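You operate a simulated robot arm through the tools that you are given. There is no shell and no other tool. Be economical: measure what you need, move in short steps, check, and stop when the job is done.

The job below is to be done with a simulated robot arm. You get a single attempt, and the scene is never put back.

## Task
Stop the powder draw, switch the hopper isolator off, then unlatch the lid.
Fine: powder valve shut before the pump stops; shaker knob to 1 before the isolator goes off; leave the lid shut.

It is judged by the outcome, as a careful person would: the job done as asked, and still so three seconds after it is handed in. It fails if anything else is knocked over, pushed out of place, dropped, spilled or broken. Lids that push on must go on centred and level and be pressed home; caps that screw on are set level and turned clockwise until they are tight.

## Robot
A 6-joint arm with a two-finger parallel gripper on a trunk, on a base that drives. Base frame: it is fixed to the floor where the robot stands at the start and does not move with it; the origin is under the middle of the robot, x ahead of it, y to its left, z up. Lengths are in m, angles in degrees, forces in N, time in s.
With the tool pointing down near the work surface it reaches from about 0.44 to 0.86 m from the robot's upright axis, wherever it stands. Its first joint turns from -115.0 to 115.0 degrees. Places, roughly: green hopper padlock [0, -1.5, 0.75]; hopper [1, -0.1, 0.7]; hopper isolator [0.6, 0.1, 0.6]; hopper lid [0.9, -0.3, 1]; hopper pump [1.6, 0.2, 0.2]; hopper pump reset button [0.5, 0.1, 0.8]; hopper pump start button [0.5, 0.1, 0.9]; hopper pump stop button [0.5, 0.1, 0.9]; lid latch [0.7, -0.2, 0.9]; orange hopper rocker [1.3, -0.4, 1]; powder valve switch [0.6, 0, 0.9]; shaker knob [0.6, 0, 0.8]. Payload 4.2 kg.
Tool frame: the origin (TCP) lies between the finger pads and is the grasp point; the fingertips stand 0.023 m ahead of it; z points along the fingers, y is the line along which they close. The gripper opens to 0.094 m. The fingers are 0.038 m wide and 0.01 m thick; the gripper's body (0.054 by 0.096 m) begins 0.039 m behind the TCP.
Orientation is that of the tool frame in the base frame, as a unit quaternion [x, y, z, w]. With the fingers straight down and closing along the base's y, the tool's x points along the base's -x, its y along +y and its z along -z.

## Interface
- The arm moves only by the tool step_arm. Its arguments are lists of equal length, an entry for each row: "linear": the shift along the tool's x, y, z in units of 400 mm (1.0 is 400 mm), a list of three; "rotation": the turn, a rotation vector about the tool's x, y, z in units of 45 degrees (1.0 is 45 degrees), a list of three; "fingers": the finger opening in m, from 0 to 0.094. In form: {"linear": [[tx, ty, tz], ...], "rotation": [[wx, wy, wz], ...], "fingers": [fingers, ...]}. A call has 1 to 12 rows; each row is the pose to reach, as a shift and turn from the pose commanded when the call began, along the tool's axes at that moment. A call with a number of a shift or a turn outside -1 to 1 is refused whole. Rows are played at 5 a second. More than 0.05 m and 8.6 degrees between two rows, or a gripper value outside its range, and nothing of the call is played. A pose out of reach is approached as far as the arm can. The call stops where the force on the tool passes 40 N (or 10 N more than at its start, if that is more) or the arm is blocked; 0.2 s more then pass. The fingers move at their own pace (about 0.108 m/s each) and stop on an object; they squeeze with about 39 N. The grip force told is the motor's: it shows also when the fingers shut on nothing. Time passes only in rows, and 0.2 s behind the last, so rows that repeat a pose let the fingers close. The reply holds the time, the measured pose of the TCP, the force on the tool along the base axes, the opening and the grip force, in the units named above and with some noise, with the torque about the TCP (base axes, N m) and any sound that the robot's microphone picked up.
- Cameras (640 x 400 px; columns grow to the right, rows downward): "scene" is now at [0.2222, 0.1384, 1.3503]; the picture's right is [-0.63, -0.78, 0.00], its down [-0.41, 0.33, -0.85] and it looks along [0.66, -0.54, -0.53] (base axes); focal length 220 px, centre (320, 200). "wrist" rides on the gripper at [0.087, 0.016, -0.075] in the tool frame; the picture's right is [-0.18, 0.98, 0.00], its down [-0.58, -0.11, -0.81] and it looks along [-0.79, -0.15, 0.59] (tool axes); focal length 243 px, centre (320, 200). There is no depth. A picture from a camera that has moved, and an enlarged one, comes with that camera's place and axes in the base frame and with its lens.
- capture(camera): a new picture of that camera. It takes no simulated time.
- slide_trunk(by): slides the trunk up (or, below 0, down) by that many m; the arm and the scene camera ride with it, the base frame stays. It gives what a move gives, with no picture.
- drive_base(legs): drives the robot by 1 to 6 legs, each [ahead, turn to the left] in m and degrees, along the robot's own axes; the way and the turn of a leg run together, so that a leg with both is an arc; at most 1.5 m and 180 degrees a leg. The arm and the cameras ride along, it lands a little off, and it stops where it bumps. It gives what a move gives.
- head_to(pan, tilt): turns the head with the scene camera to pan (to the left, within 80 degrees either way) and tilt (down, from -29 to 69), counted from straight ahead of the robot. It gives what a move gives.
- inspect(camera, box): a new picture of the part [left, top, right, bottom] of that camera's present view, enlarged. It takes no simulated time.
- hand_in(): hands the job in; it is judged then, once.

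Work in short steps. Places have to be worked out from the pictures, the camera data and where the tool is seen: move nearer, look again, correct. Check each grasp and each placing, and mend what went wrong. You have 120 turns and 78 pictures in all, those below and enlarged ones among them. Open the gripper and draw the arm clear of the work before you hand the job in, unless the task says otherwise; then end with one line.

The tools are called after ">>>" by a JSON object that holds its "fn" and its "kwargs". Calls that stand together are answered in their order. step_arm: Moves the arm, as the interface text tells. Its arguments: {"type":"object","properties":{"linear":{"type":"array","items":{"type":"array","items":{"type":"number"}}},"rotation":{"type":"array","items":{"type":"array","items":{"type":"number"}}},"fingers":{"type":"array","items":{"type":"number"}}},"required":["linear","rotation","fingers"]} The other tools are called the same way: slide_trunk (by) slides the trunk up or down; drive_base (legs) drives the base; head_to (pan, tilt) turns the head that bears the scene camera; capture (camera) takes a picture; inspect (camera, box) takes an enlarged picture of a part of a camera's view; hand_in () hands the job in.

At the start:

```text
t: 0.0
tool_pos: [0.4301, 0.0718, 1.223]
tcp_rot: [-0.001, 1.0, 0.0, 0.0]
wrist_force: [-0.1, 0.0, -0.1]
wrist_torque: [-0.02, -0.03, -0.01]
width: 0.0944
grasp_force: 0.0
trunk travel left (down, up): [-0.7, 0.29]
robot x, y, heading: [-0.0012, 0.0006, 0.1]
head pan, tilt: [-39.1, 31.7]
```

scene: 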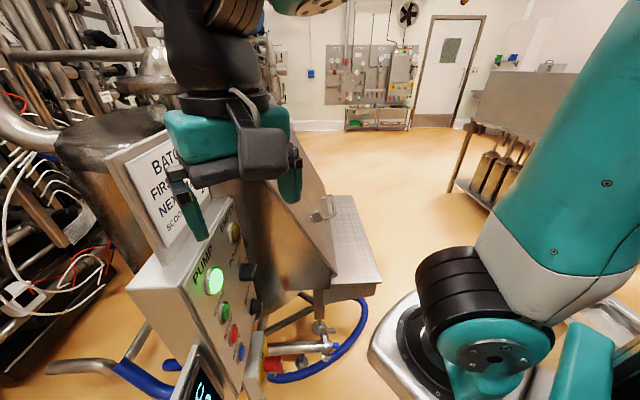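
wrist: 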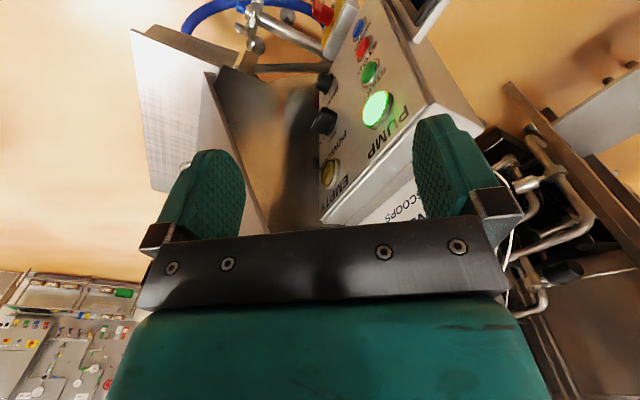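

The panel is partly visible beneath the gripper; I'll look at it enlarged, and read the signs.

>>> {"fn": "inspect", "kwargs": {"camera": "scene", "box": [100, 120, 400, 400]}}

>>> {"fn": "inspect", "kwargs": {"camera": "wrist", "box": [180, 0, 480, 230]}}

```text
1.43 times, centred on (250, 260) of scene
camera zoom: at [0.2222, 0.1384, 1.3503], right [-0.63, -0.78, 0.0], down [-0.41, 0.33, -0.85], along [0.66, -0.54, -0.53], focal length 314 px, centre (420, 114)
```

zoom: 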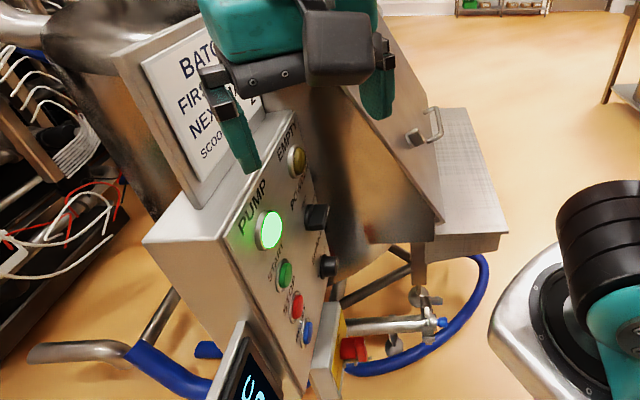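

```text
1.74 times, centred on (330, 115) of wrist
camera zoom: at [0.3427, 0.0885, 1.298], right [0.18, 0.98, 0.0], down [0.58, -0.11, 0.81], along [0.79, -0.15, -0.59], focal length 422 px, centre (303, 348)
```

zoom: 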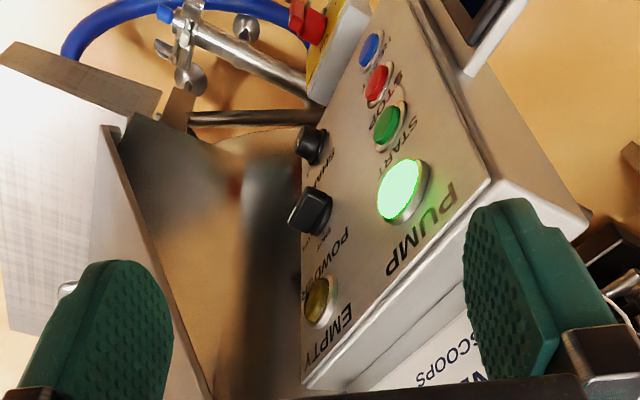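

The panel faces about (-0.5,-0.87), so it will be easier from further right. I'll look right to see where the floor is free.

>>> {"fn": "head_to", "kwargs": {"pan": -75, "tilt": 40}}

>>> {"fn": "capture", "kwargs": {"camera": "scene"}}

```text
t: 1.0
tool_pos: [0.4298, 0.0717, 1.223]
tcp_rot: [-0.001, 1.0, 0.0, 0.0]
wrist_force: [-0.2, 0.1, 0.6]
wrist_torque: [0.01, 0.01, 0.03]
width: 0.0942
grasp_force: 0.0
trunk travel left (down, up): [-0.7, 0.29]
robot x, y, heading: [0.0025, -0.0024, 0.1]
head pan, tilt: [-75.0, 40.0]
```

```text
73 pictures are left
camera scene: at [0.1746, 0.1128, 1.3377], right [-0.97, -0.26, 0.0], down [-0.17, 0.62, -0.77], along [0.2, -0.74, -0.64], focal length 220 px, centre (320, 200)
```

scene: 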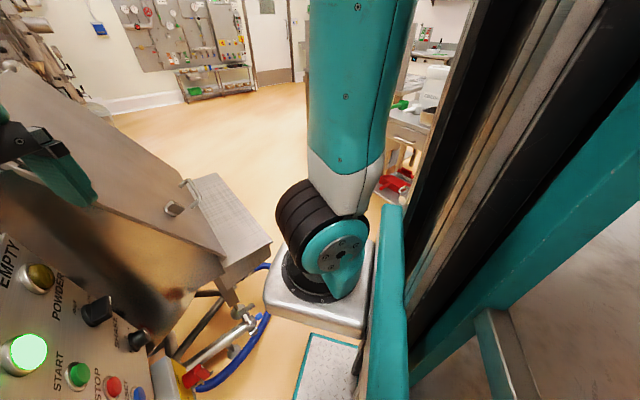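

Floor to the right looks free. I'll back off 0.35 m and then look at the panel.

>>> {"fn": "drive_base", "kwargs": {"legs": [[-0.35, 0]]}}

>>> {"fn": "head_to", "kwargs": {"pan": -15, "tilt": 35}}

>>> {"fn": "capture", "kwargs": {"camera": "scene"}}

```text
t: 3.3
tool_pos: [0.0857, 0.0699, 1.2229]
tcp_rot: [0.004, 1.0, -0.002, 0.001]
wrist_force: [0.9, 0.2, 0.3]
wrist_torque: [-0.02, 0.01, 0.0]
width: 0.0942
grasp_force: 0.0
trunk travel left (down, up): [-0.7, 0.29]
robot x, y, heading: [-0.344, -0.0007, -0.4]
head pan, tilt: [-75.0, 40.0]
```

```text
t: 4.6
tool_pos: [0.086, 0.0694, 1.2238]
tcp_rot: [0.003, 1.0, -0.001, 0.0]
wrist_force: [0.2, 0.2, 0.4]
wrist_torque: [-0.01, -0.01, -0.02]
width: 0.094
grasp_force: 0.1
trunk travel left (down, up): [-0.7, 0.29]
robot x, y, heading: [-0.3471, 0.0011, -0.4]
head pan, tilt: [-15.0, 35.0]
```

```text
72 pictures are left
camera scene: at [-0.1058, 0.1715, 1.3452], right [-0.27, -0.96, 0.0], down [-0.55, 0.15, -0.82], along [0.79, -0.22, -0.57], focal length 220 px, centre (320, 200)
```

scene: 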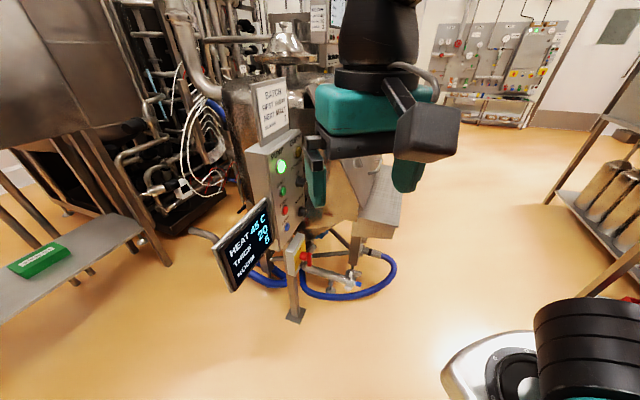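

Now I see the panel, the display, and the isolator on its own post. I'll go around to the right and face the panel squarely.

>>> {"fn": "drive_base", "kwargs": {"legs": [[0, -60], [0.5, 0], [0, 105]]}}

>>> {"fn": "head_to", "kwargs": {"pan": 0, "tilt": 30}}

>>> {"fn": "capture", "kwargs": {"camera": "scene"}}

>>> {"fn": "capture", "kwargs": {"camera": "wrist"}}

```text
t: 14.6
tool_pos: [0.1572, -0.0847, 1.2234]
tcp_rot: [-0.382, 0.924, -0.001, 0.0]
wrist_force: [-0.4, -1.1, -0.3]
wrist_torque: [0.0, -0.03, 0.02]
width: 0.0939
grasp_force: 0.0
trunk travel left (down, up): [-0.7, 0.29]
robot x, y, heading: [-0.0952, -0.4376, 44.9]
head pan, tilt: [-15.0, 35.0]
```

```text
t: 15.4
tool_pos: [0.1579, -0.085, 1.2234]
tcp_rot: [-0.382, 0.924, -0.001, 0.0]
wrist_force: [-1.0, 0.0, -0.5]
wrist_torque: [0.02, 0.01, -0.02]
width: 0.0942
grasp_force: 0.0
trunk travel left (down, up): [-0.7, 0.29]
robot x, y, heading: [-0.0968, -0.4389, 44.7]
head pan, tilt: [0.0, 30.0]
```

```text
71 pictures are left
camera scene: at [-0.0618, -0.1294, 1.353], right [0.7, -0.71, 0.0], down [-0.36, -0.35, -0.87], along [0.61, 0.61, -0.5], focal length 220 px, centre (320, 200)
```

scene: 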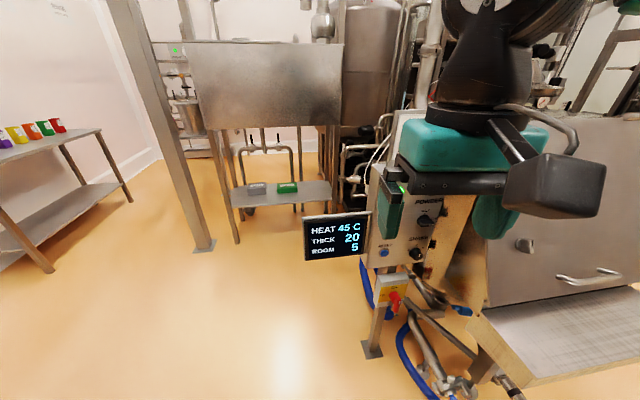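

```text
70 pictures are left
camera wrist: at [0.0842, -0.1335, 1.298], right [-0.56, 0.83, 0.0], down [0.49, 0.33, 0.81], along [0.67, 0.45, -0.59], focal length 243 px, centre (320, 200)
```

wrist: 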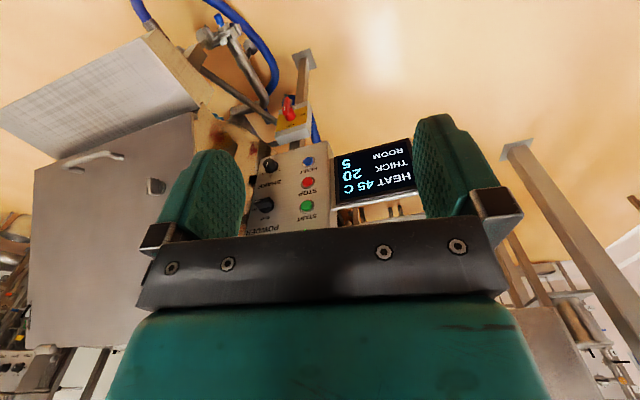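

Now inspect the panel, isolator and lid latch up close.

>>> {"fn": "inspect", "kwargs": {"camera": "scene", "box": [360, 160, 480, 240]}}

>>> {"fn": "inspect", "kwargs": {"camera": "scene", "box": [350, 240, 440, 320]}}

>>> {"fn": "inspect", "kwargs": {"camera": "scene", "box": [480, 210, 640, 310]}}

```text
5.00 times, centred on (420, 200) of scene
camera zoom: at [-0.0618, -0.1294, 1.353], right [0.7, -0.71, 0.0], down [-0.36, -0.35, -0.87], along [0.61, 0.61, -0.5], focal length 1099 px, centre (-180, 200)
```

zoom: 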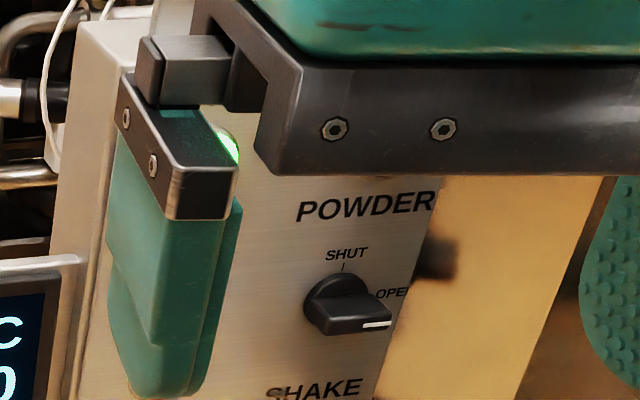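

```text
5.00 times, centred on (395, 280) of scene
camera zoom: at [-0.0618, -0.1294, 1.353], right [0.7, -0.71, 0.0], down [-0.36, -0.35, -0.87], along [0.61, 0.61, -0.5], focal length 1099 px, centre (-55, -200)
```

zoom: 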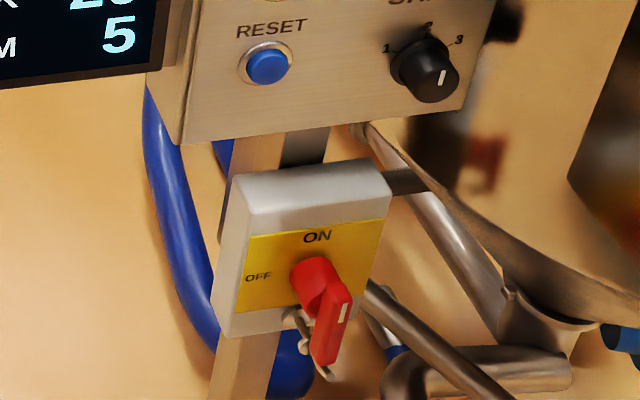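

```text
4.00 times, centred on (560, 260) of scene
camera zoom: at [-0.0618, -0.1294, 1.353], right [0.7, -0.71, 0.0], down [-0.36, -0.35, -0.87], along [0.61, 0.61, -0.5], focal length 880 px, centre (-640, -40)
```

zoom: 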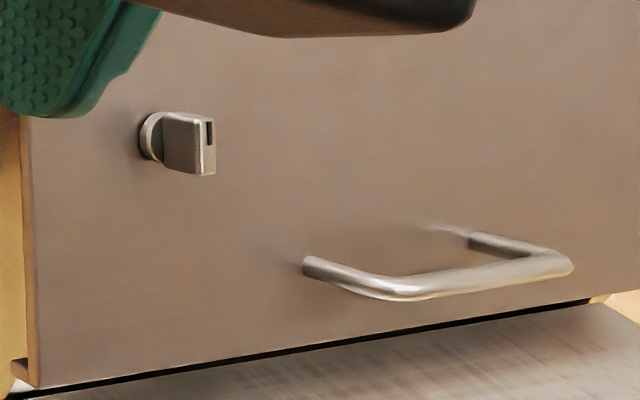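

Valve knob is at OPEN (bar horizontal), isolator bar vertical at ON; the gripper blocks the view. I move it right while pitching the tool forward, to clear the view and head for a horizontal tool.

>>> {"fn": "step_arm", "kwargs": {"linear": [[0, -0.1, 0], [0, -0.2, 0], [0, -0.3, 0], [0, -0.4, 0], [0, -0.5, 0], [0, -0.6, 0]], "rotation": [[0, -0.16, 0], [0, -0.32, 0], [0, -0.48, 0], [0, -0.64, 0], [0, -0.8, 0], [0, -0.96, 0]], "fingers": [0.094, 0.094, 0.094, 0.094, 0.094, 0.094]}}

>>> {"fn": "inspect", "kwargs": {"camera": "scene", "box": [280, 120, 600, 320]}}

```text
t: 17.0
tool_pos: [0.3601, -0.1983, 1.1686]
tcp_rot: [-0.52, 0.77, 0.207, 0.306]
wrist_force: [0.2, -0.6, -0.7]
wrist_torque: [-0.07, -0.04, -0.01]
width: 0.0941
grasp_force: 0.0
out of reach, approached as far as the arm can: row 1, 2, 3, 4, 5, 6
trunk travel left (down, up): [-0.7, 0.29]
robot x, y, heading: [-0.0952, -0.4432, 44.7]
head pan, tilt: [0.0, 30.0]
stopped in row 6: the arm was blocked; the commanded pose is now the measured one
```

```text
2.00 times, centred on (440, 220) of scene
camera zoom: at [-0.0618, -0.1292, 1.353], right [0.7, -0.71, 0.0], down [-0.35, -0.35, -0.87], along [0.61, 0.61, -0.5], focal length 440 px, centre (80, 160)
```

zoom: 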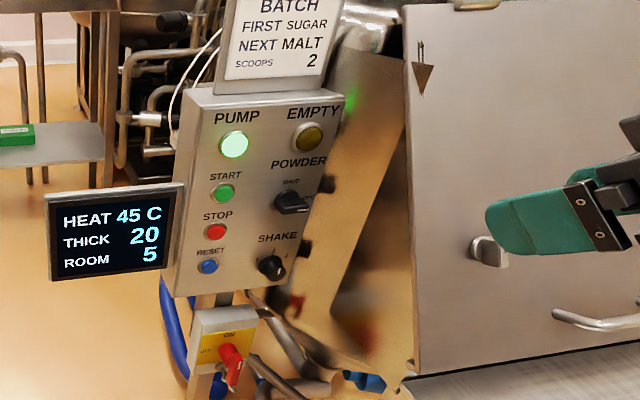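

View is now clear: panel normal about (-0.56,-0.83), valve about (0.608,0.048,0.93), stop about (0.51,0.12,0.885). I'll move the tool forward-down to a standoff before the valve, finishing the pitch.

>>> {"fn": "step_arm", "kwargs": {"linear": [[0.007, -0.01, 0.111], [0.014, -0.02, 0.223], [0.021, -0.03, 0.334], [0.028, -0.04, 0.446], [0.035, -0.05, 0.557], [0.042, -0.06, 0.669], [0.05, -0.075, 0.78]], "rotation": [[0, -0.143, 0], [0, -0.286, 0], [0, -0.429, 0], [0, -0.571, 0], [0, -0.714, 0], [0, -0.857, 0], [0, -1.0, 0]], "fingers": [0.07, 0.07, 0.07, 0.07, 0.07, 0.07, 0.07]}}

>>> {"fn": "capture", "kwargs": {"camera": "wrist"}}

>>> {"fn": "capture", "kwargs": {"camera": "scene"}}

```text
t: 18.6
tool_pos: [0.5353, 0.0166, 0.9543]
tcp_rot: [-0.407, 0.604, 0.384, 0.568]
wrist_force: [-0.9, -0.9, 1.0]
wrist_torque: [-0.01, 0.03, -0.01]
width: 0.07
grasp_force: 0.0
out of reach, approached as far as the arm can: row 1, 2, 3, 4, 5, 6, 7
trunk travel left (down, up): [-0.7, 0.29]
robot x, y, heading: [-0.0976, -0.4363, 44.7]
head pan, tilt: [0.0, 30.0]
```

```text
65 pictures are left
camera wrist: at [0.49, -0.0519, 0.8725], right [-0.91, 0.38, 0.19], down [-0.18, -0.75, 0.63], along [0.38, 0.54, 0.75], focal length 243 px, centre (320, 200)
```

wrist: 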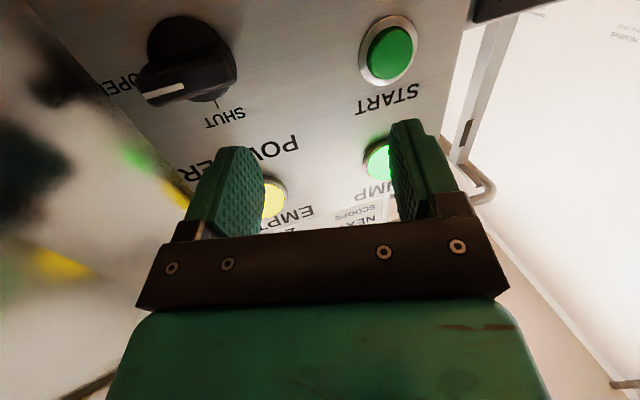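

```text
64 pictures are left
camera scene: at [-0.0623, -0.13, 1.3533], right [0.7, -0.71, 0.0], down [-0.35, -0.35, -0.87], along [0.61, 0.61, -0.5], focal length 220 px, centre (320, 200)
```

scene: 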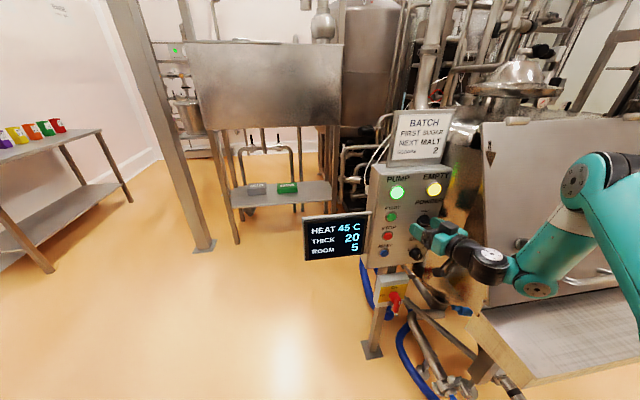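

The EMPTY light is now on. From both cameras: panel plane passes (0.531,0.124), valve base about (0.630,0.058,0.913), stop about (0.526,0.127,0.864). Now I square the tool to the panel and centre it 0.10 m before the valve.

>>> {"fn": "step_arm", "kwargs": {"linear": [[0.035, -0.043, -0.019], [0.07, -0.087, -0.038], [0.106, -0.13, -0.056]], "rotation": [[0.089, -0.026, 0.005], [0.178, -0.052, 0.01], [0.267, -0.078, 0.015]], "fingers": [0.07, 0.07, 0.07]}}

>>> {"fn": "step_arm", "kwargs": {"linear": [[0, 0, 0], [0, 0, 0], [0, 0, 0], [0, 0, 0], [0, 0, 0], [0, 0, 0]], "rotation": [[0, 0, 0.167], [0, 0, 0.333], [0, 0, 0.5], [0, 0, 0.667], [0, 0, 0.833], [0, 0, 1]], "fingers": [0.07, 0.07, 0.07, 0.07, 0.07, 0.07]}}

>>> {"fn": "step_arm", "kwargs": {"linear": [[0, 0, 0], [0, 0, 0], [0, 0, 0], [0, 0, 0], [0, 0, 0], [0, 0, 0]], "rotation": [[0, 0, 0.167], [0, 0, 0.333], [0, 0, 0.5], [0, 0, 0.667], [0, 0, 0.833], [0, 0, 1]], "fingers": [0.07, 0.07, 0.07, 0.07, 0.07, 0.07]}}

>>> {"fn": "capture", "kwargs": {"camera": "wrist"}}

>>> {"fn": "inspect", "kwargs": {"camera": "scene", "box": [340, 150, 500, 250]}}

```text
t: 19.4
tool_pos: [0.6084, -0.0031, 0.9177]
tcp_rot: [-0.324, 0.618, 0.34, 0.63]
wrist_force: [-0.4, -0.7, -0.1]
wrist_torque: [0.0, -0.01, -0.03]
width: 0.0702
grasp_force: 0.0
out of reach, approached as far as the arm can: row 1, 2, 3
trunk travel left (down, up): [-0.7, 0.29]
robot x, y, heading: [-0.0914, -0.4394, 44.9]
head pan, tilt: [0.0, 30.0]
```

```text
t: 20.8
tool_pos: [0.6083, -0.0019, 0.9184]
tcp_rot: [-0.062, 0.694, 0.556, 0.453]
wrist_force: [0.2, 0.1, -0.5]
wrist_torque: [0.01, -0.03, 0.0]
width: 0.07
grasp_force: 0.1
trunk travel left (down, up): [-0.7, 0.29]
robot x, y, heading: [-0.0962, -0.4359, 44.8]
head pan, tilt: [0.0, 30.0]
```

```text
t: 22.2
tool_pos: [0.6084, -0.0027, 0.9193]
tcp_rot: [0.208, 0.665, 0.687, 0.205]
wrist_force: [-0.6, -1.2, -0.2]
wrist_torque: [0.01, 0.05, 0.01]
width: 0.0699
grasp_force: 0.0
trunk travel left (down, up): [-0.7, 0.29]
robot x, y, heading: [-0.0988, -0.4376, 44.7]
head pan, tilt: [0.0, 30.0]
```

```text
63 pictures are left
camera wrist: at [0.4941, -0.0153, 0.9348], right [0.15, -0.13, 0.98], down [0.03, -0.99, -0.14], along [0.99, 0.05, -0.14], focal length 243 px, centre (320, 200)
```

wrist: 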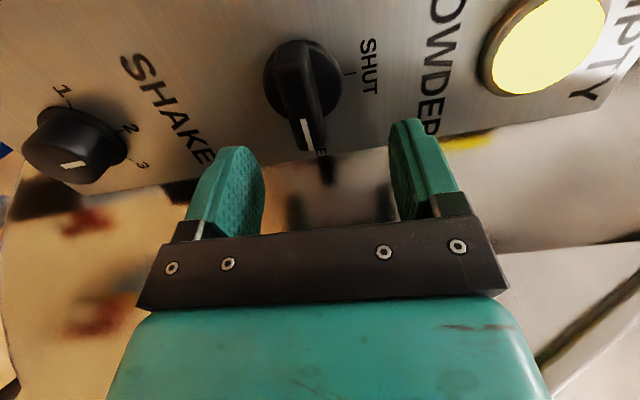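

```text
4.00 times, centred on (420, 200) of scene
camera zoom: at [-0.0617, -0.1293, 1.353], right [0.7, -0.71, 0.0], down [-0.35, -0.35, -0.87], along [0.61, 0.61, -0.5], focal length 880 px, centre (-80, 200)
```

zoom: 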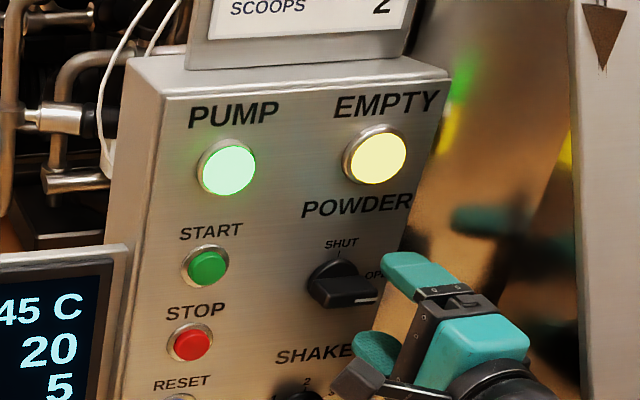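

Tool is now square (z = 0.558,0.828,0), 62 mm off the panel and 15 mm right of the valve. I shift left, down a bit, forward 24 mm, then close on the bar.

>>> {"fn": "step_arm", "kwargs": {"linear": [[0.018, -0.006, 0], [0.036, -0.0125, 0.02], [0.036, -0.0125, 0.06], [0.036, -0.0125, 0.06]], "rotation": [[0, 0, 0], [0, 0, 0], [0, 0, 0], [0, 0, 0]], "fingers": [0.07, 0.07, 0.07, 0.07]}}

>>> {"fn": "capture", "kwargs": {"camera": "wrist"}}

>>> {"fn": "inspect", "kwargs": {"camera": "scene", "box": [380, 190, 460, 250]}}

```text
t: 23.2
tool_pos: [0.6092, 0.0269, 0.9143]
tcp_rot: [0.208, 0.664, 0.688, 0.206]
wrist_force: [-0.5, 0.4, -0.6]
wrist_torque: [-0.02, 0.01, 0.02]
width: 0.0699
grasp_force: 0.0
trunk travel left (down, up): [-0.7, 0.29]
robot x, y, heading: [-0.0966, -0.4408, 44.7]
head pan, tilt: [0.0, 30.0]
```

```text
61 pictures are left
camera wrist: at [0.4953, 0.0136, 0.9299], right [0.15, -0.14, 0.98], down [0.03, -0.99, -0.14], along [0.99, 0.05, -0.14], focal length 243 px, centre (320, 200)
```

wrist: 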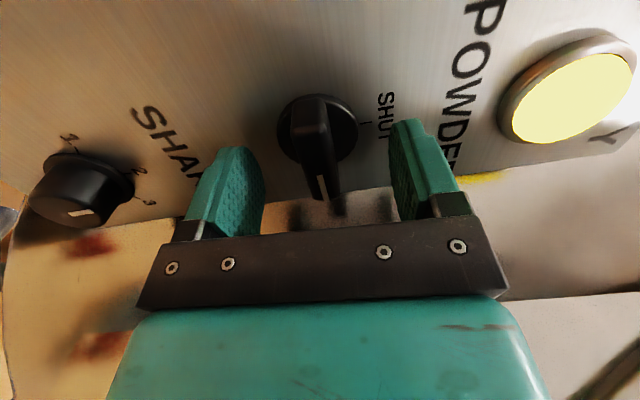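

```text
6.67 times, centred on (420, 220) of scene
camera zoom: at [-0.0617, -0.1293, 1.353], right [0.7, -0.71, 0.0], down [-0.35, -0.35, -0.87], along [0.61, 0.61, -0.5], focal length 1466 px, centre (-347, 67)
```

zoom: 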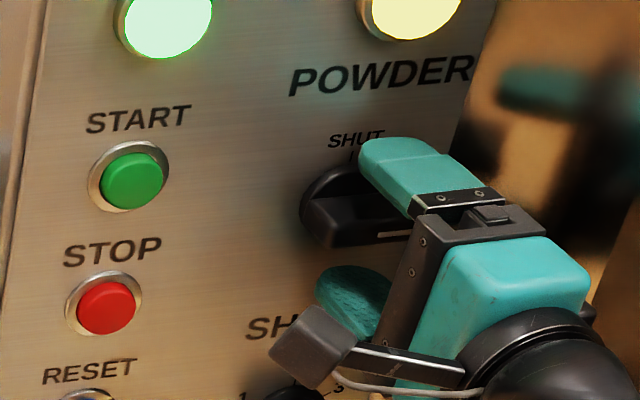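

Aligned with the knob: bar sits between the pads. Close the fingers.

>>> {"fn": "step_arm", "kwargs": {"linear": [[0, 0, 0], [0, 0, 0], [0, 0, 0], [0, 0, 0]], "rotation": [[0, 0, 0], [0, 0, 0], [0, 0, 0], [0, 0, 0]], "fingers": [0.03, 0.0, 0.0, 0.0]}}

>>> {"fn": "capture", "kwargs": {"camera": "wrist"}}

```text
t: 24.2
tool_pos: [0.6097, 0.0258, 0.9149]
tcp_rot: [0.207, 0.665, 0.688, 0.206]
wrist_force: [1.5, 0.7, 0.2]
wrist_torque: [-1.05, 0.01, -0.06]
width: 0.0165
grasp_force: 45.3
trunk travel left (down, up): [-0.7, 0.29]
robot x, y, heading: [-0.0961, -0.4369, 44.8]
head pan, tilt: [0.0, 30.0]
```

```text
59 pictures are left
camera wrist: at [0.4952, 0.0136, 0.9296], right [0.14, -0.13, 0.98], down [0.03, -0.99, -0.14], along [0.99, 0.05, -0.14], focal length 243 px, centre (320, 200)
```

wrist: 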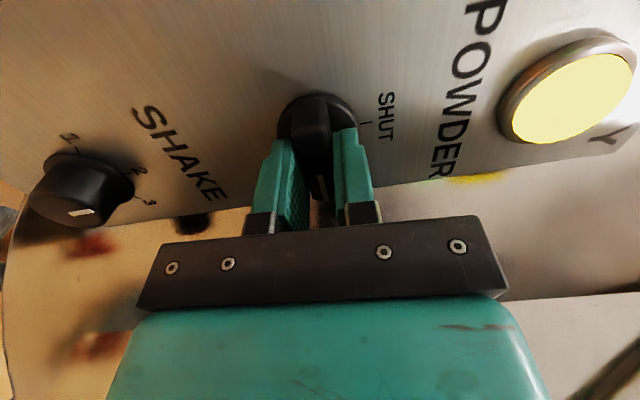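

Gripped at 16.5 mm width. Now rotate 90° counter-clockwise (negative about tool z) in two calls.

>>> {"fn": "step_arm", "kwargs": {"linear": [[0, 0, 0], [0, 0, 0], [0, 0, 0], [0, 0, 0], [0, 0, 0], [0, 0, 0], [0, 0, 0]], "rotation": [[0, 0, -0.14], [0, 0, -0.28], [0, 0, -0.42], [0, 0, -0.56], [0, 0, -0.7], [0, 0, -0.85], [0, 0, -1.0]], "fingers": [0, 0, 0, 0, 0, 0, 0]}}

>>> {"fn": "capture", "kwargs": {"camera": "wrist"}}

```text
t: 25.8
tool_pos: [0.6075, 0.0266, 0.9171]
tcp_rot: [-0.064, 0.692, 0.557, 0.455]
wrist_force: [-5.5, 5.3, 23.5]
wrist_torque: [-1.06, 0.87, 0.61]
width: 0.0169
grasp_force: 44.8
trunk travel left (down, up): [-0.7, 0.29]
robot x, y, heading: [-0.0962, -0.4364, 44.9]
head pan, tilt: [0.0, 30.0]
```

```text
58 pictures are left
camera wrist: at [0.5065, 0.0084, 0.8657], right [-0.48, 0.29, 0.83], down [-0.05, -0.95, 0.3], along [0.88, 0.1, 0.47], focal length 243 px, centre (320, 200)
```

wrist: 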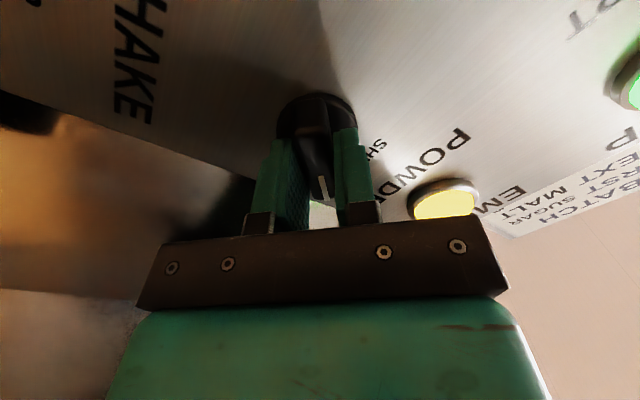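

The knob turns with the gripper; some upward side force, so I follow it 3 mm up while finishing the next 45°.

>>> {"fn": "step_arm", "kwargs": {"linear": [[-0.005, 0.005, 0], [-0.005, 0.005, 0], [-0.005, 0.005, 0], [-0.005, 0.005, 0], [-0.005, 0.005, 0], [-0.005, 0.005, 0], [-0.005, 0.005, 0]], "rotation": [[0, 0, -0.14], [0, 0, -0.28], [0, 0, -0.42], [0, 0, -0.56], [0, 0, -0.7], [0, 0, -0.85], [0, 0, -1.0]], "fingers": [0, 0, 0, 0, 0, 0, 0]}}

>>> {"fn": "capture", "kwargs": {"camera": "wrist"}}

>>> {"fn": "inspect", "kwargs": {"camera": "scene", "box": [360, 160, 460, 240]}}

```text
t: 27.4
tool_pos: [0.606, 0.0287, 0.9185]
tcp_rot: [-0.327, 0.615, 0.342, 0.63]
wrist_force: [-25.1, 27.2, 10.7]
wrist_torque: [-0.68, 0.62, -0.44]
width: 0.0166
grasp_force: 45.7
trunk travel left (down, up): [-0.7, 0.29]
robot x, y, heading: [-0.0967, -0.4368, 45.1]
head pan, tilt: [0.0, 30.0]
```

```text
57 pictures are left
camera wrist: at [0.5515, -0.0212, 0.8297], right [-0.82, 0.54, 0.19], down [-0.36, -0.75, 0.56], along [0.44, 0.39, 0.81], focal length 243 px, centre (320, 200)
```

wrist: 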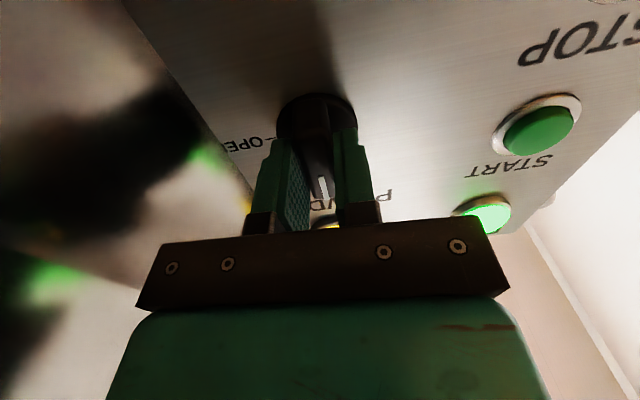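

```text
5.00 times, centred on (410, 200) of scene
camera zoom: at [-0.0638, -0.1281, 1.3527], right [0.71, -0.71, 0.0], down [-0.35, -0.35, -0.87], along [0.61, 0.61, -0.5], focal length 1099 px, centre (-130, 200)
```

zoom: 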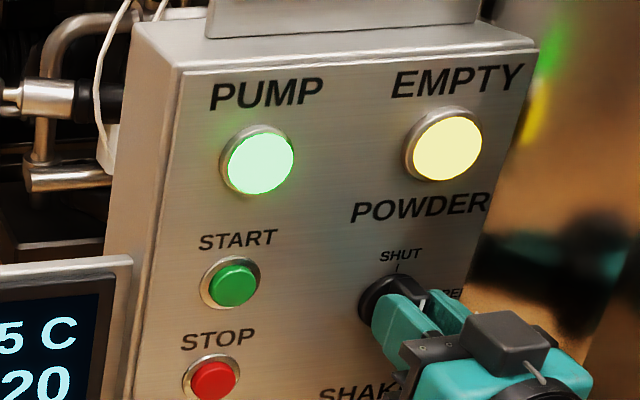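

Valve is vertical. Release, back off 6 cm and check it's at SHUT.

>>> {"fn": "step_arm", "kwargs": {"linear": [[0, 0, 0], [0, 0, 0], [0, 0, -0.08], [0, 0, -0.18]], "rotation": [[0, 0, 0], [0, 0, 0], [0, 0, 0], [0, 0, 0]], "fingers": [0.06, 0.06, 0.06, 0.06]}}

>>> {"fn": "capture", "kwargs": {"camera": "wrist"}}

>>> {"fn": "inspect", "kwargs": {"camera": "scene", "box": [360, 180, 460, 260]}}

```text
t: 28.4
tool_pos: [0.6053, 0.0001, 0.9199]
tcp_rot: [-0.323, 0.618, 0.34, 0.632]
wrist_force: [0.1, -0.2, -0.4]
wrist_torque: [-0.02, 0.0, 0.0]
width: 0.0603
grasp_force: 0.1
out of reach, approached as far as the arm can: row 3, 4
trunk travel left (down, up): [-0.7, 0.29]
robot x, y, heading: [-0.0952, -0.4345, 45.0]
head pan, tilt: [0.0, 30.0]
```

```text
55 pictures are left
camera wrist: at [0.5501, -0.0476, 0.831], right [-0.82, 0.54, 0.2], down [-0.36, -0.75, 0.56], along [0.45, 0.38, 0.81], focal length 243 px, centre (320, 200)
```

wrist: 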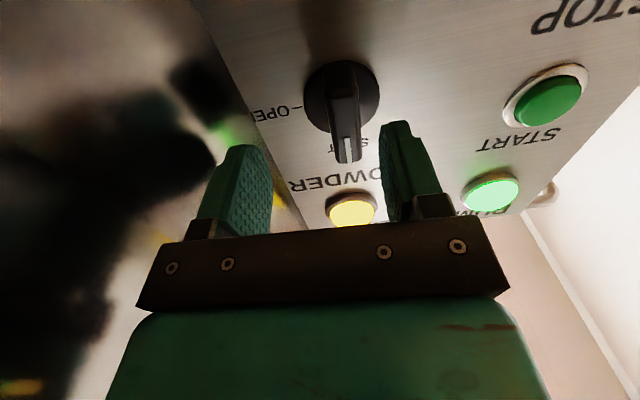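

```text
5.00 times, centred on (410, 220) of scene
camera zoom: at [-0.0619, -0.1292, 1.353], right [0.7, -0.71, 0.0], down [-0.35, -0.35, -0.87], along [0.61, 0.61, -0.5], focal length 1099 px, centre (-130, 100)
```

zoom: 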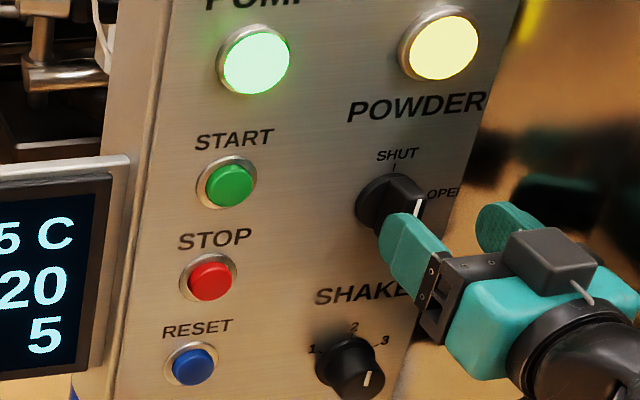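

Valve is at SHUT, pump still running. The arm can't retract well this close, so I back the base 0.10 m.

>>> {"fn": "drive_base", "kwargs": {"legs": [[-0.1, 0]]}}

>>> {"fn": "inspect", "kwargs": {"camera": "scene", "box": [360, 160, 460, 240]}}

>>> {"fn": "inspect", "kwargs": {"camera": "wrist", "box": [200, 0, 640, 200]}}

```text
t: 29.5
tool_pos: [0.5328, -0.0676, 0.9197]
tcp_rot: [-0.324, 0.617, 0.341, 0.631]
wrist_force: [-0.7, 0.6, -0.5]
wrist_torque: [0.03, 0.0, 0.01]
width: 0.0598
grasp_force: 0.1
trunk travel left (down, up): [-0.7, 0.29]
robot x, y, heading: [-0.169, -0.5064, 44.7]
head pan, tilt: [0.0, 30.0]
```

```text
5.00 times, centred on (410, 200) of scene
camera zoom: at [-0.1327, -0.1998, 1.353], right [0.7, -0.71, 0.0], down [-0.35, -0.35, -0.87], along [0.61, 0.61, -0.5], focal length 1099 px, centre (-130, 200)
```

zoom: 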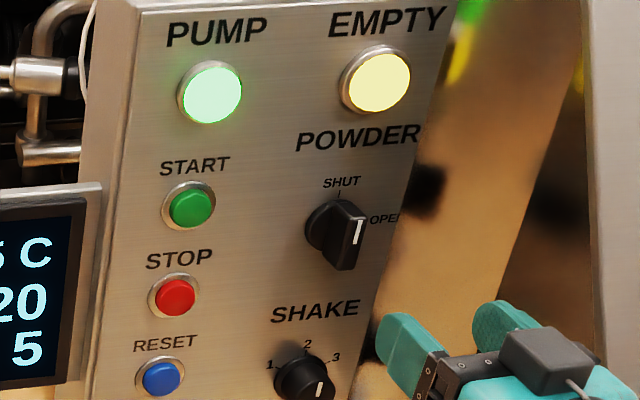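

```text
1.45 times, centred on (420, 100) of wrist
camera zoom: at [0.4784, -0.1165, 0.8311], right [-0.82, 0.54, 0.2], down [-0.36, -0.75, 0.56], along [0.45, 0.38, 0.81], focal length 353 px, centre (174, 346)
```

zoom: 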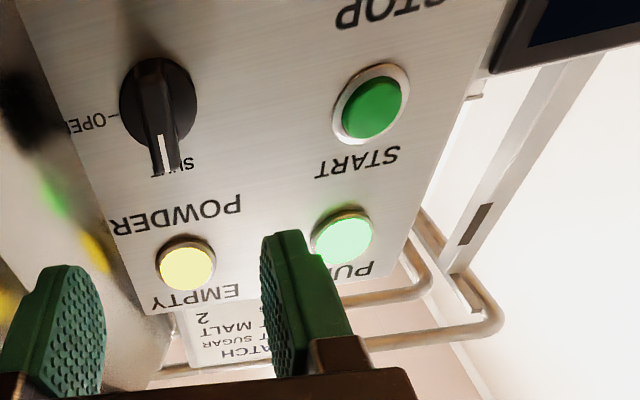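

Valve squarely at SHUT. Stop cap is about (0.522,0.1225,0.866); I close the fingers and go to 4 cm before it.

>>> {"fn": "step_arm", "kwargs": {"linear": [[0.034, 0.072, 0.056], [0.068, 0.144, 0.111], [0.101, 0.216, 0.167], [0.135, 0.2875, 0.2225]], "rotation": [[0, 0, 0], [0, 0, 0], [0, 0, 0], [0, 0, 0]], "fingers": [0, 0, 0, 0]}}

>>> {"fn": "capture", "kwargs": {"camera": "wrist"}}

>>> {"fn": "inspect", "kwargs": {"camera": "scene", "box": [340, 170, 440, 250]}}

```text
t: 30.5
tool_pos: [0.4872, 0.0718, 0.8673]
tcp_rot: [-0.324, 0.617, 0.341, 0.631]
wrist_force: [0.2, -0.3, -0.1]
wrist_torque: [-0.02, 0.01, 0.05]
width: 0.0
grasp_force: 38.9
trunk travel left (down, up): [-0.7, 0.29]
robot x, y, heading: [-0.1699, -0.509, 44.8]
head pan, tilt: [0.0, 30.0]
```

```text
51 pictures are left
camera wrist: at [0.4325, 0.0232, 0.7787], right [-0.82, 0.54, 0.2], down [-0.36, -0.75, 0.56], along [0.45, 0.38, 0.81], focal length 243 px, centre (320, 200)
```

wrist: 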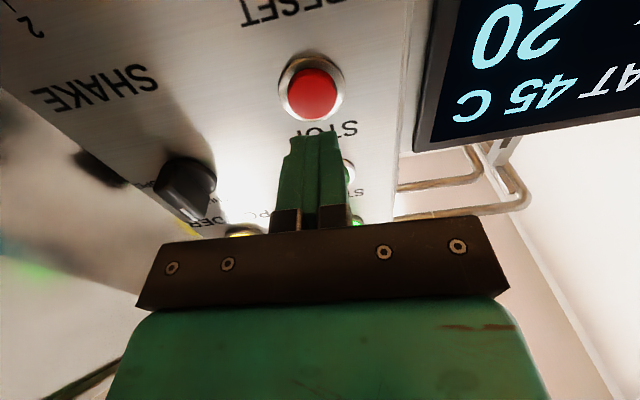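

```text
5.00 times, centred on (390, 210) of scene
camera zoom: at [-0.1323, -0.2001, 1.3531], right [0.7, -0.71, 0.0], down [-0.35, -0.35, -0.87], along [0.61, 0.61, -0.5], focal length 1099 px, centre (-30, 150)
```

zoom: 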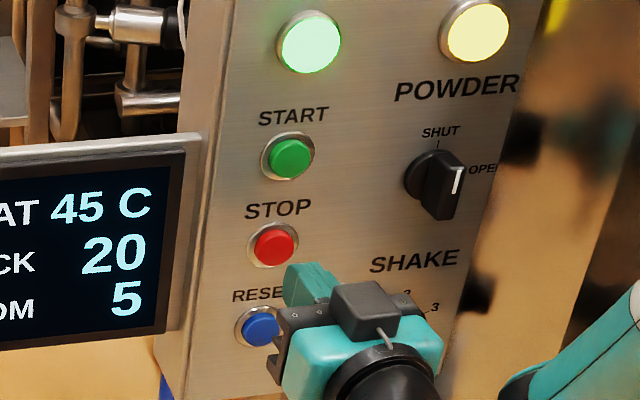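

Tip is about 33 mm from the stop cap, slightly left/high. I correct 3 mm right, 5 mm down, and push forward slowly.

>>> {"fn": "step_arm", "kwargs": {"linear": [[0.0125, -0.0075, 0.04], [0.0125, -0.0075, 0.07], [0.0125, -0.0075, 0.08], [0.0125, -0.0075, 0.085], [0.0125, -0.0075, 0.09], [0.0125, -0.0075, 0.095], [0.0125, -0.0075, 0.1]], "rotation": [[0, 0, 0], [0, 0, 0], [0, 0, 0], [0, 0, 0], [0, 0, 0], [0, 0, 0], [0, 0, 0]], "fingers": [0, 0, 0, 0, 0, 0, 0]}}

>>> {"fn": "inspect", "kwargs": {"camera": "scene", "box": [340, 170, 440, 250]}}

```text
t: 32.1
tool_pos: [0.5133, 0.1044, 0.8645]
tcp_rot: [-0.322, 0.617, 0.34, 0.632]
wrist_force: [-2.0, -3.0, 1.9]
wrist_torque: [-0.03, 0.0, -0.04]
width: 0.0
grasp_force: 39.5
trunk travel left (down, up): [-0.7, 0.29]
robot x, y, heading: [-0.1685, -0.5093, 44.7]
head pan, tilt: [0.0, 30.0]
heard: click
```

```text
5.00 times, centred on (390, 210) of scene
camera zoom: at [-0.1327, -0.1999, 1.3531], right [0.7, -0.71, 0.0], down [-0.35, -0.35, -0.87], along [0.61, 0.61, -0.5], focal length 1099 px, centre (-30, 150)
```

zoom: 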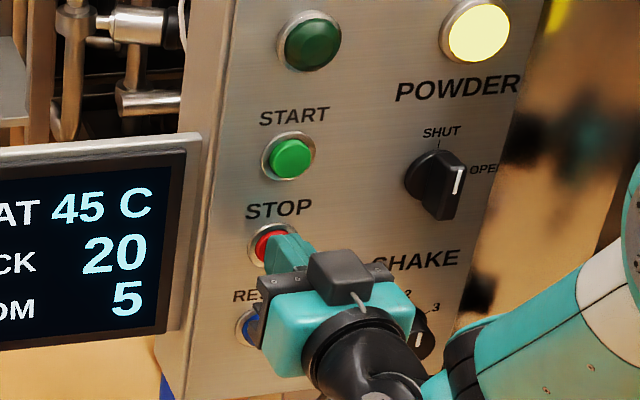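

Click heard, pump light out: pump stopped with valve shut. Retract and go to a standoff before the shaker knob (~(0.627,0.060,0.775)).

>>> {"fn": "step_arm", "kwargs": {"linear": [[0, 0, -0.1], [0, 0, -0.175], [0.075, -0.1, -0.175], [0.15, -0.2, -0.175], [0.225, -0.2975, -0.175]], "rotation": [[0, 0, 0], [0, 0, 0], [0, 0, 0], [0, 0, 0], [0, 0, 0]], "fingers": [0, 0, 0, 0.04, 0.07]}}

>>> {"fn": "capture", "kwargs": {"camera": "wrist"}}

>>> {"fn": "inspect", "kwargs": {"camera": "scene", "box": [340, 180, 440, 260]}}

```text
t: 33.3
tool_pos: [0.5756, -0.0192, 0.7705]
tcp_rot: [-0.324, 0.617, 0.341, 0.631]
wrist_force: [-0.1, 0.2, 1.0]
wrist_torque: [-0.04, 0.0, -0.04]
width: 0.0698
grasp_force: 0.0
trunk travel left (down, up): [-0.7, 0.29]
robot x, y, heading: [-0.1689, -0.5122, 44.9]
head pan, tilt: [0.0, 30.0]
```

```text
48 pictures are left
camera wrist: at [0.5202, -0.0678, 0.6819], right [-0.82, 0.54, 0.2], down [-0.36, -0.75, 0.56], along [0.45, 0.38, 0.81], focal length 243 px, centre (320, 200)
```

wrist: 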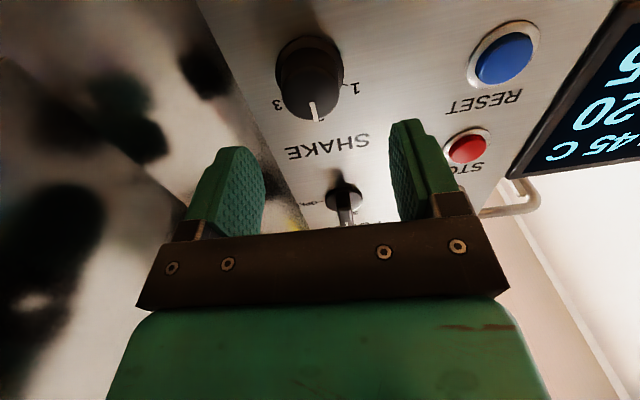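

```text
5.00 times, centred on (390, 220) of scene
camera zoom: at [-0.133, -0.1996, 1.3531], right [0.71, -0.71, 0.0], down [-0.35, -0.35, -0.87], along [0.61, 0.61, -0.5], focal length 1099 px, centre (-30, 100)
```

zoom: 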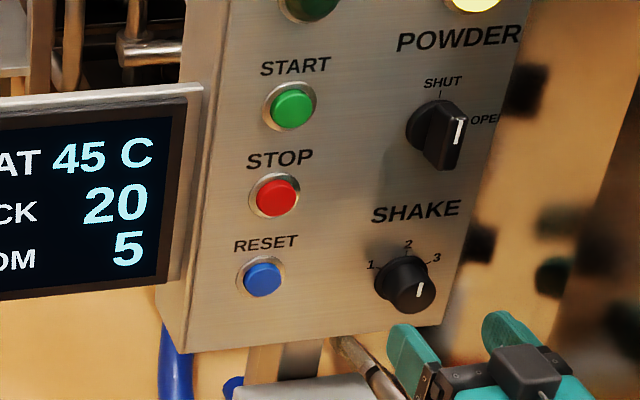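

The shaker mark is at 2. I zoom in to measure the tick angle of 1.

>>> {"fn": "inspect", "kwargs": {"camera": "wrist", "box": [240, 20, 400, 120]}}

>>> {"fn": "inspect", "kwargs": {"camera": "scene", "box": [405, 220, 437, 246]}}

```text
4.00 times, centred on (320, 70) of wrist
camera zoom: at [0.5202, -0.0678, 0.6819], right [-0.82, 0.54, 0.2], down [-0.36, -0.75, 0.56], along [0.45, 0.38, 0.81], focal length 970 px, centre (320, 720)
```

zoom: 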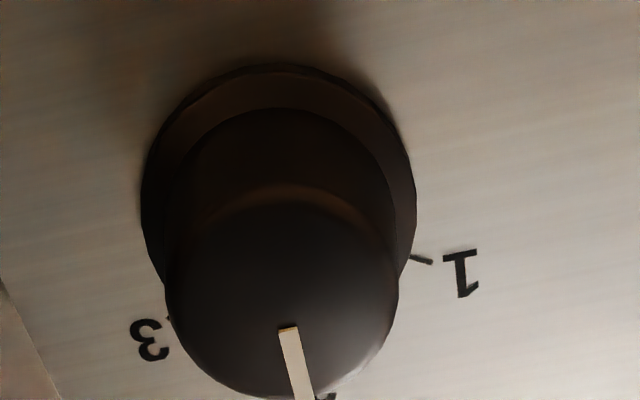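

```text
15.38 times, centred on (421, 233) of scene
camera zoom: at [-0.133, -0.1996, 1.3531], right [0.71, -0.71, 0.0], down [-0.35, -0.35, -0.87], along [0.61, 0.61, -0.5], focal length 3382 px, centre (-1234, -308)
```

zoom: 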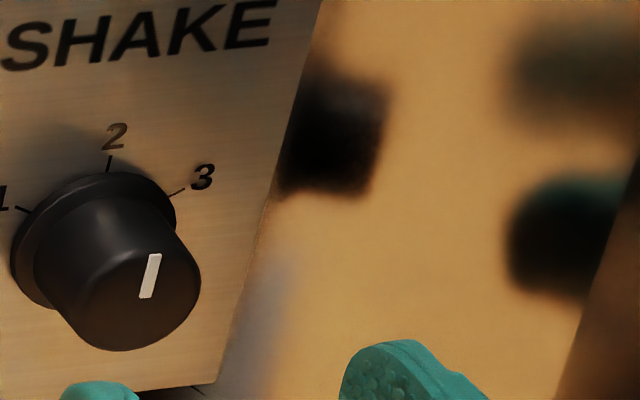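

Ticks are 60° apart. Knob base refined to about (0.634,0.055,0.760). I pre-roll +45° while centring and advancing, then check.

>>> {"fn": "step_arm", "kwargs": {"linear": [[0.01, -0.005, 0], [0.02, -0.01, 0], [0.026, -0.015, 0], [0.026, -0.015, 0], [0.026, -0.015, 0], [0.026, -0.015, 0.03], [0.026, -0.015, 0.08], [0.026, -0.015, 0.11]], "rotation": [[0, 0, 0.17], [0, 0, 0.34], [0, 0, 0.51], [0, 0, 0.68], [0, 0, 0.85], [0, 0, 1], [0, 0, 1], [0, 0, 1]], "fingers": [0.07, 0.07, 0.07, 0.07, 0.07, 0.07, 0.07, 0.07]}}

>>> {"fn": "capture", "kwargs": {"camera": "wrist"}}

>>> {"fn": "inspect", "kwargs": {"camera": "scene", "box": [380, 200, 460, 260]}}

```text
t: 35.3
tool_pos: [0.594, 0.002, 0.7346]
tcp_rot: [-0.05, 0.712, 0.545, 0.439]
wrist_force: [0.8, -0.6, 0.3]
wrist_torque: [0.01, 0.01, 0.06]
width: 0.07
grasp_force: 0.1
trunk travel left (down, up): [-0.7, 0.29]
robot x, y, heading: [-0.1692, -0.5109, 44.5]
head pan, tilt: [0.0, 30.0]
stopped in row 8: the arm was blocked; the commanded pose is now the measured one
```

```text
44 pictures are left
camera wrist: at [0.4889, -0.0171, 0.6894], right [-0.43, 0.32, 0.85], down [-0.04, -0.94, 0.33], along [0.9, 0.1, 0.42], focal length 243 px, centre (320, 200)
```

wrist: 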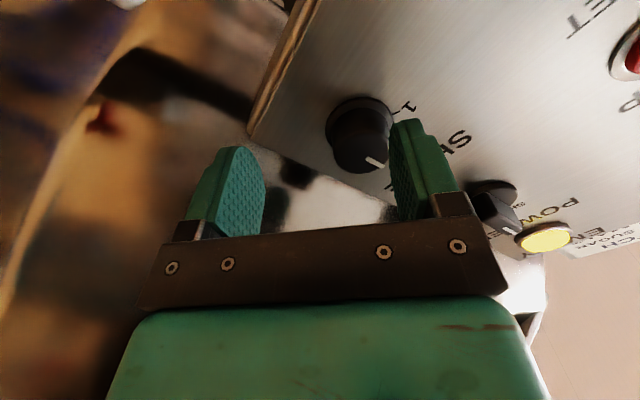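

```text
6.67 times, centred on (420, 230) of scene
camera zoom: at [-0.1319, -0.2014, 1.3535], right [0.7, -0.71, 0.0], down [-0.36, -0.35, -0.87], along [0.62, 0.61, -0.5], focal length 1466 px, centre (-347, 0)
```

zoom: 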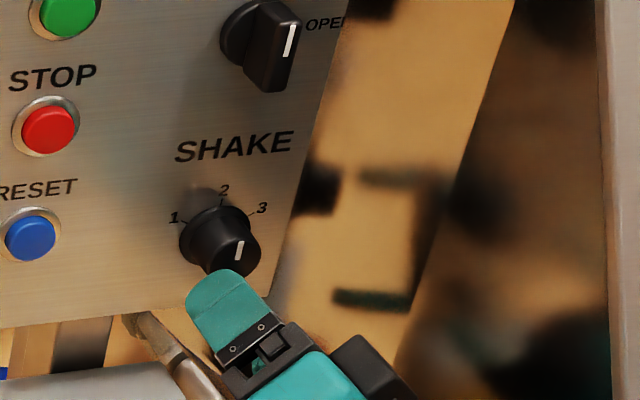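

The arm got blocked 2.5 cm low without tool force. I look at the whole scene to see why.

>>> {"fn": "capture", "kwargs": {"camera": "scene"}}

```text
42 pictures are left
camera scene: at [-0.1319, -0.2014, 1.3535], right [0.7, -0.71, 0.0], down [-0.36, -0.35, -0.87], along [0.62, 0.61, -0.5], focal length 220 px, centre (320, 200)
```

scene: 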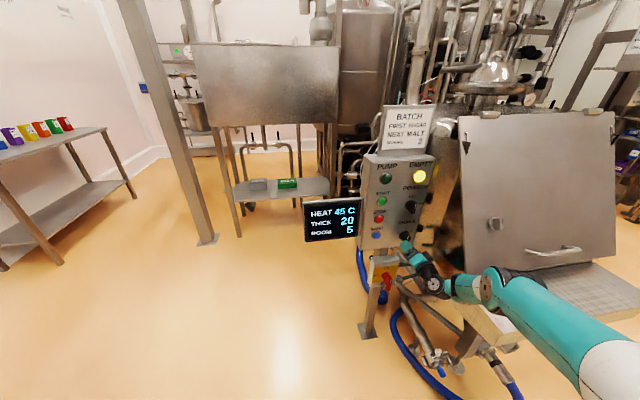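

Nothing visibly touches. I retract 3 cm and go up 2.5 cm to see whether it moves freely.

>>> {"fn": "step_arm", "kwargs": {"linear": [[0, 0, -0.04], [0, 0, -0.075], [-0.044, 0.044, -0.075], [-0.044, 0.044, -0.075]], "rotation": [[0, 0, 0], [0, 0, 0], [0, 0, 0], [0, 0, 0]], "fingers": [0.07, 0.07, 0.07, 0.07]}}

```text
t: 36.3
tool_pos: [0.5827, -0.0253, 0.7594]
tcp_rot: [-0.049, 0.711, 0.545, 0.442]
wrist_force: [0.0, -0.1, -0.6]
wrist_torque: [0.02, -0.01, 0.0]
width: 0.0699
grasp_force: 0.1
trunk travel left (down, up): [-0.7, 0.29]
robot x, y, heading: [-0.1658, -0.5096, 44.4]
head pan, tilt: [0.0, 30.0]
```

It moves freely; likely an arm-posture limit at this low height. I raise the tool 15 cm (clear of panel) and lower the trunk 15 cm, to restore the posture that worked.

>>> {"fn": "step_arm", "kwargs": {"linear": [[-0.07, 0.07, 0], [-0.14, 0.14, 0], [-0.21, 0.21, 0], [-0.265, 0.265, 0]], "rotation": [[0, 0, 0], [0, 0, 0], [0, 0, 0], [0, 0, 0]], "fingers": [0.07, 0.07, 0.07, 0.07]}}

>>> {"fn": "slide_trunk", "kwargs": {"by": -0.15}}

>>> {"fn": "capture", "kwargs": {"camera": "wrist"}}

>>> {"fn": "capture", "kwargs": {"camera": "scene"}}

```text
t: 37.3
tool_pos: [0.5865, -0.0275, 0.9092]
tcp_rot: [-0.05, 0.711, 0.546, 0.441]
wrist_force: [0.7, 0.9, 0.0]
wrist_torque: [0.0, 0.03, 0.0]
width: 0.0698
grasp_force: 0.1
trunk travel left (down, up): [-0.7, 0.29]
robot x, y, heading: [-0.1705, -0.5114, 44.2]
head pan, tilt: [0.0, 30.0]
```

```text
t: 39.1
tool_pos: [0.5877, -0.0272, 0.7591]
tcp_rot: [-0.05, 0.711, 0.546, 0.441]
wrist_force: [0.3, -0.1, 0.1]
wrist_torque: [0.0, 0.04, -0.01]
width: 0.07
grasp_force: 0.1
trunk travel left (down, up): [-0.55, 0.44]
robot x, y, heading: [-0.1704, -0.5113, 44.4]
head pan, tilt: [0.0, 30.0]
```

```text
41 pictures are left
camera wrist: at [0.4822, -0.0452, 0.7139], right [-0.43, 0.32, 0.84], down [-0.05, -0.94, 0.33], along [0.9, 0.1, 0.42], focal length 243 px, centre (320, 200)
```

wrist: 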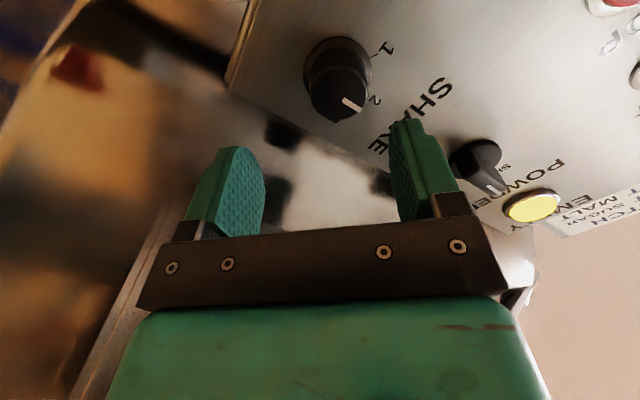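

```text
40 pictures are left
camera scene: at [-0.1313, -0.2011, 1.203], right [0.7, -0.71, 0.0], down [-0.36, -0.35, -0.87], along [0.62, 0.61, -0.5], focal length 220 px, centre (320, 200)
```

scene: 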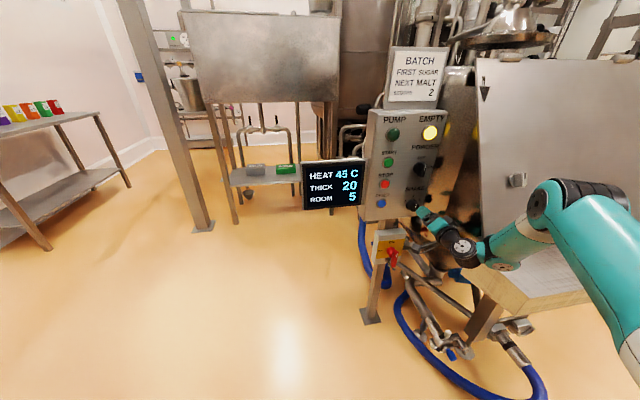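

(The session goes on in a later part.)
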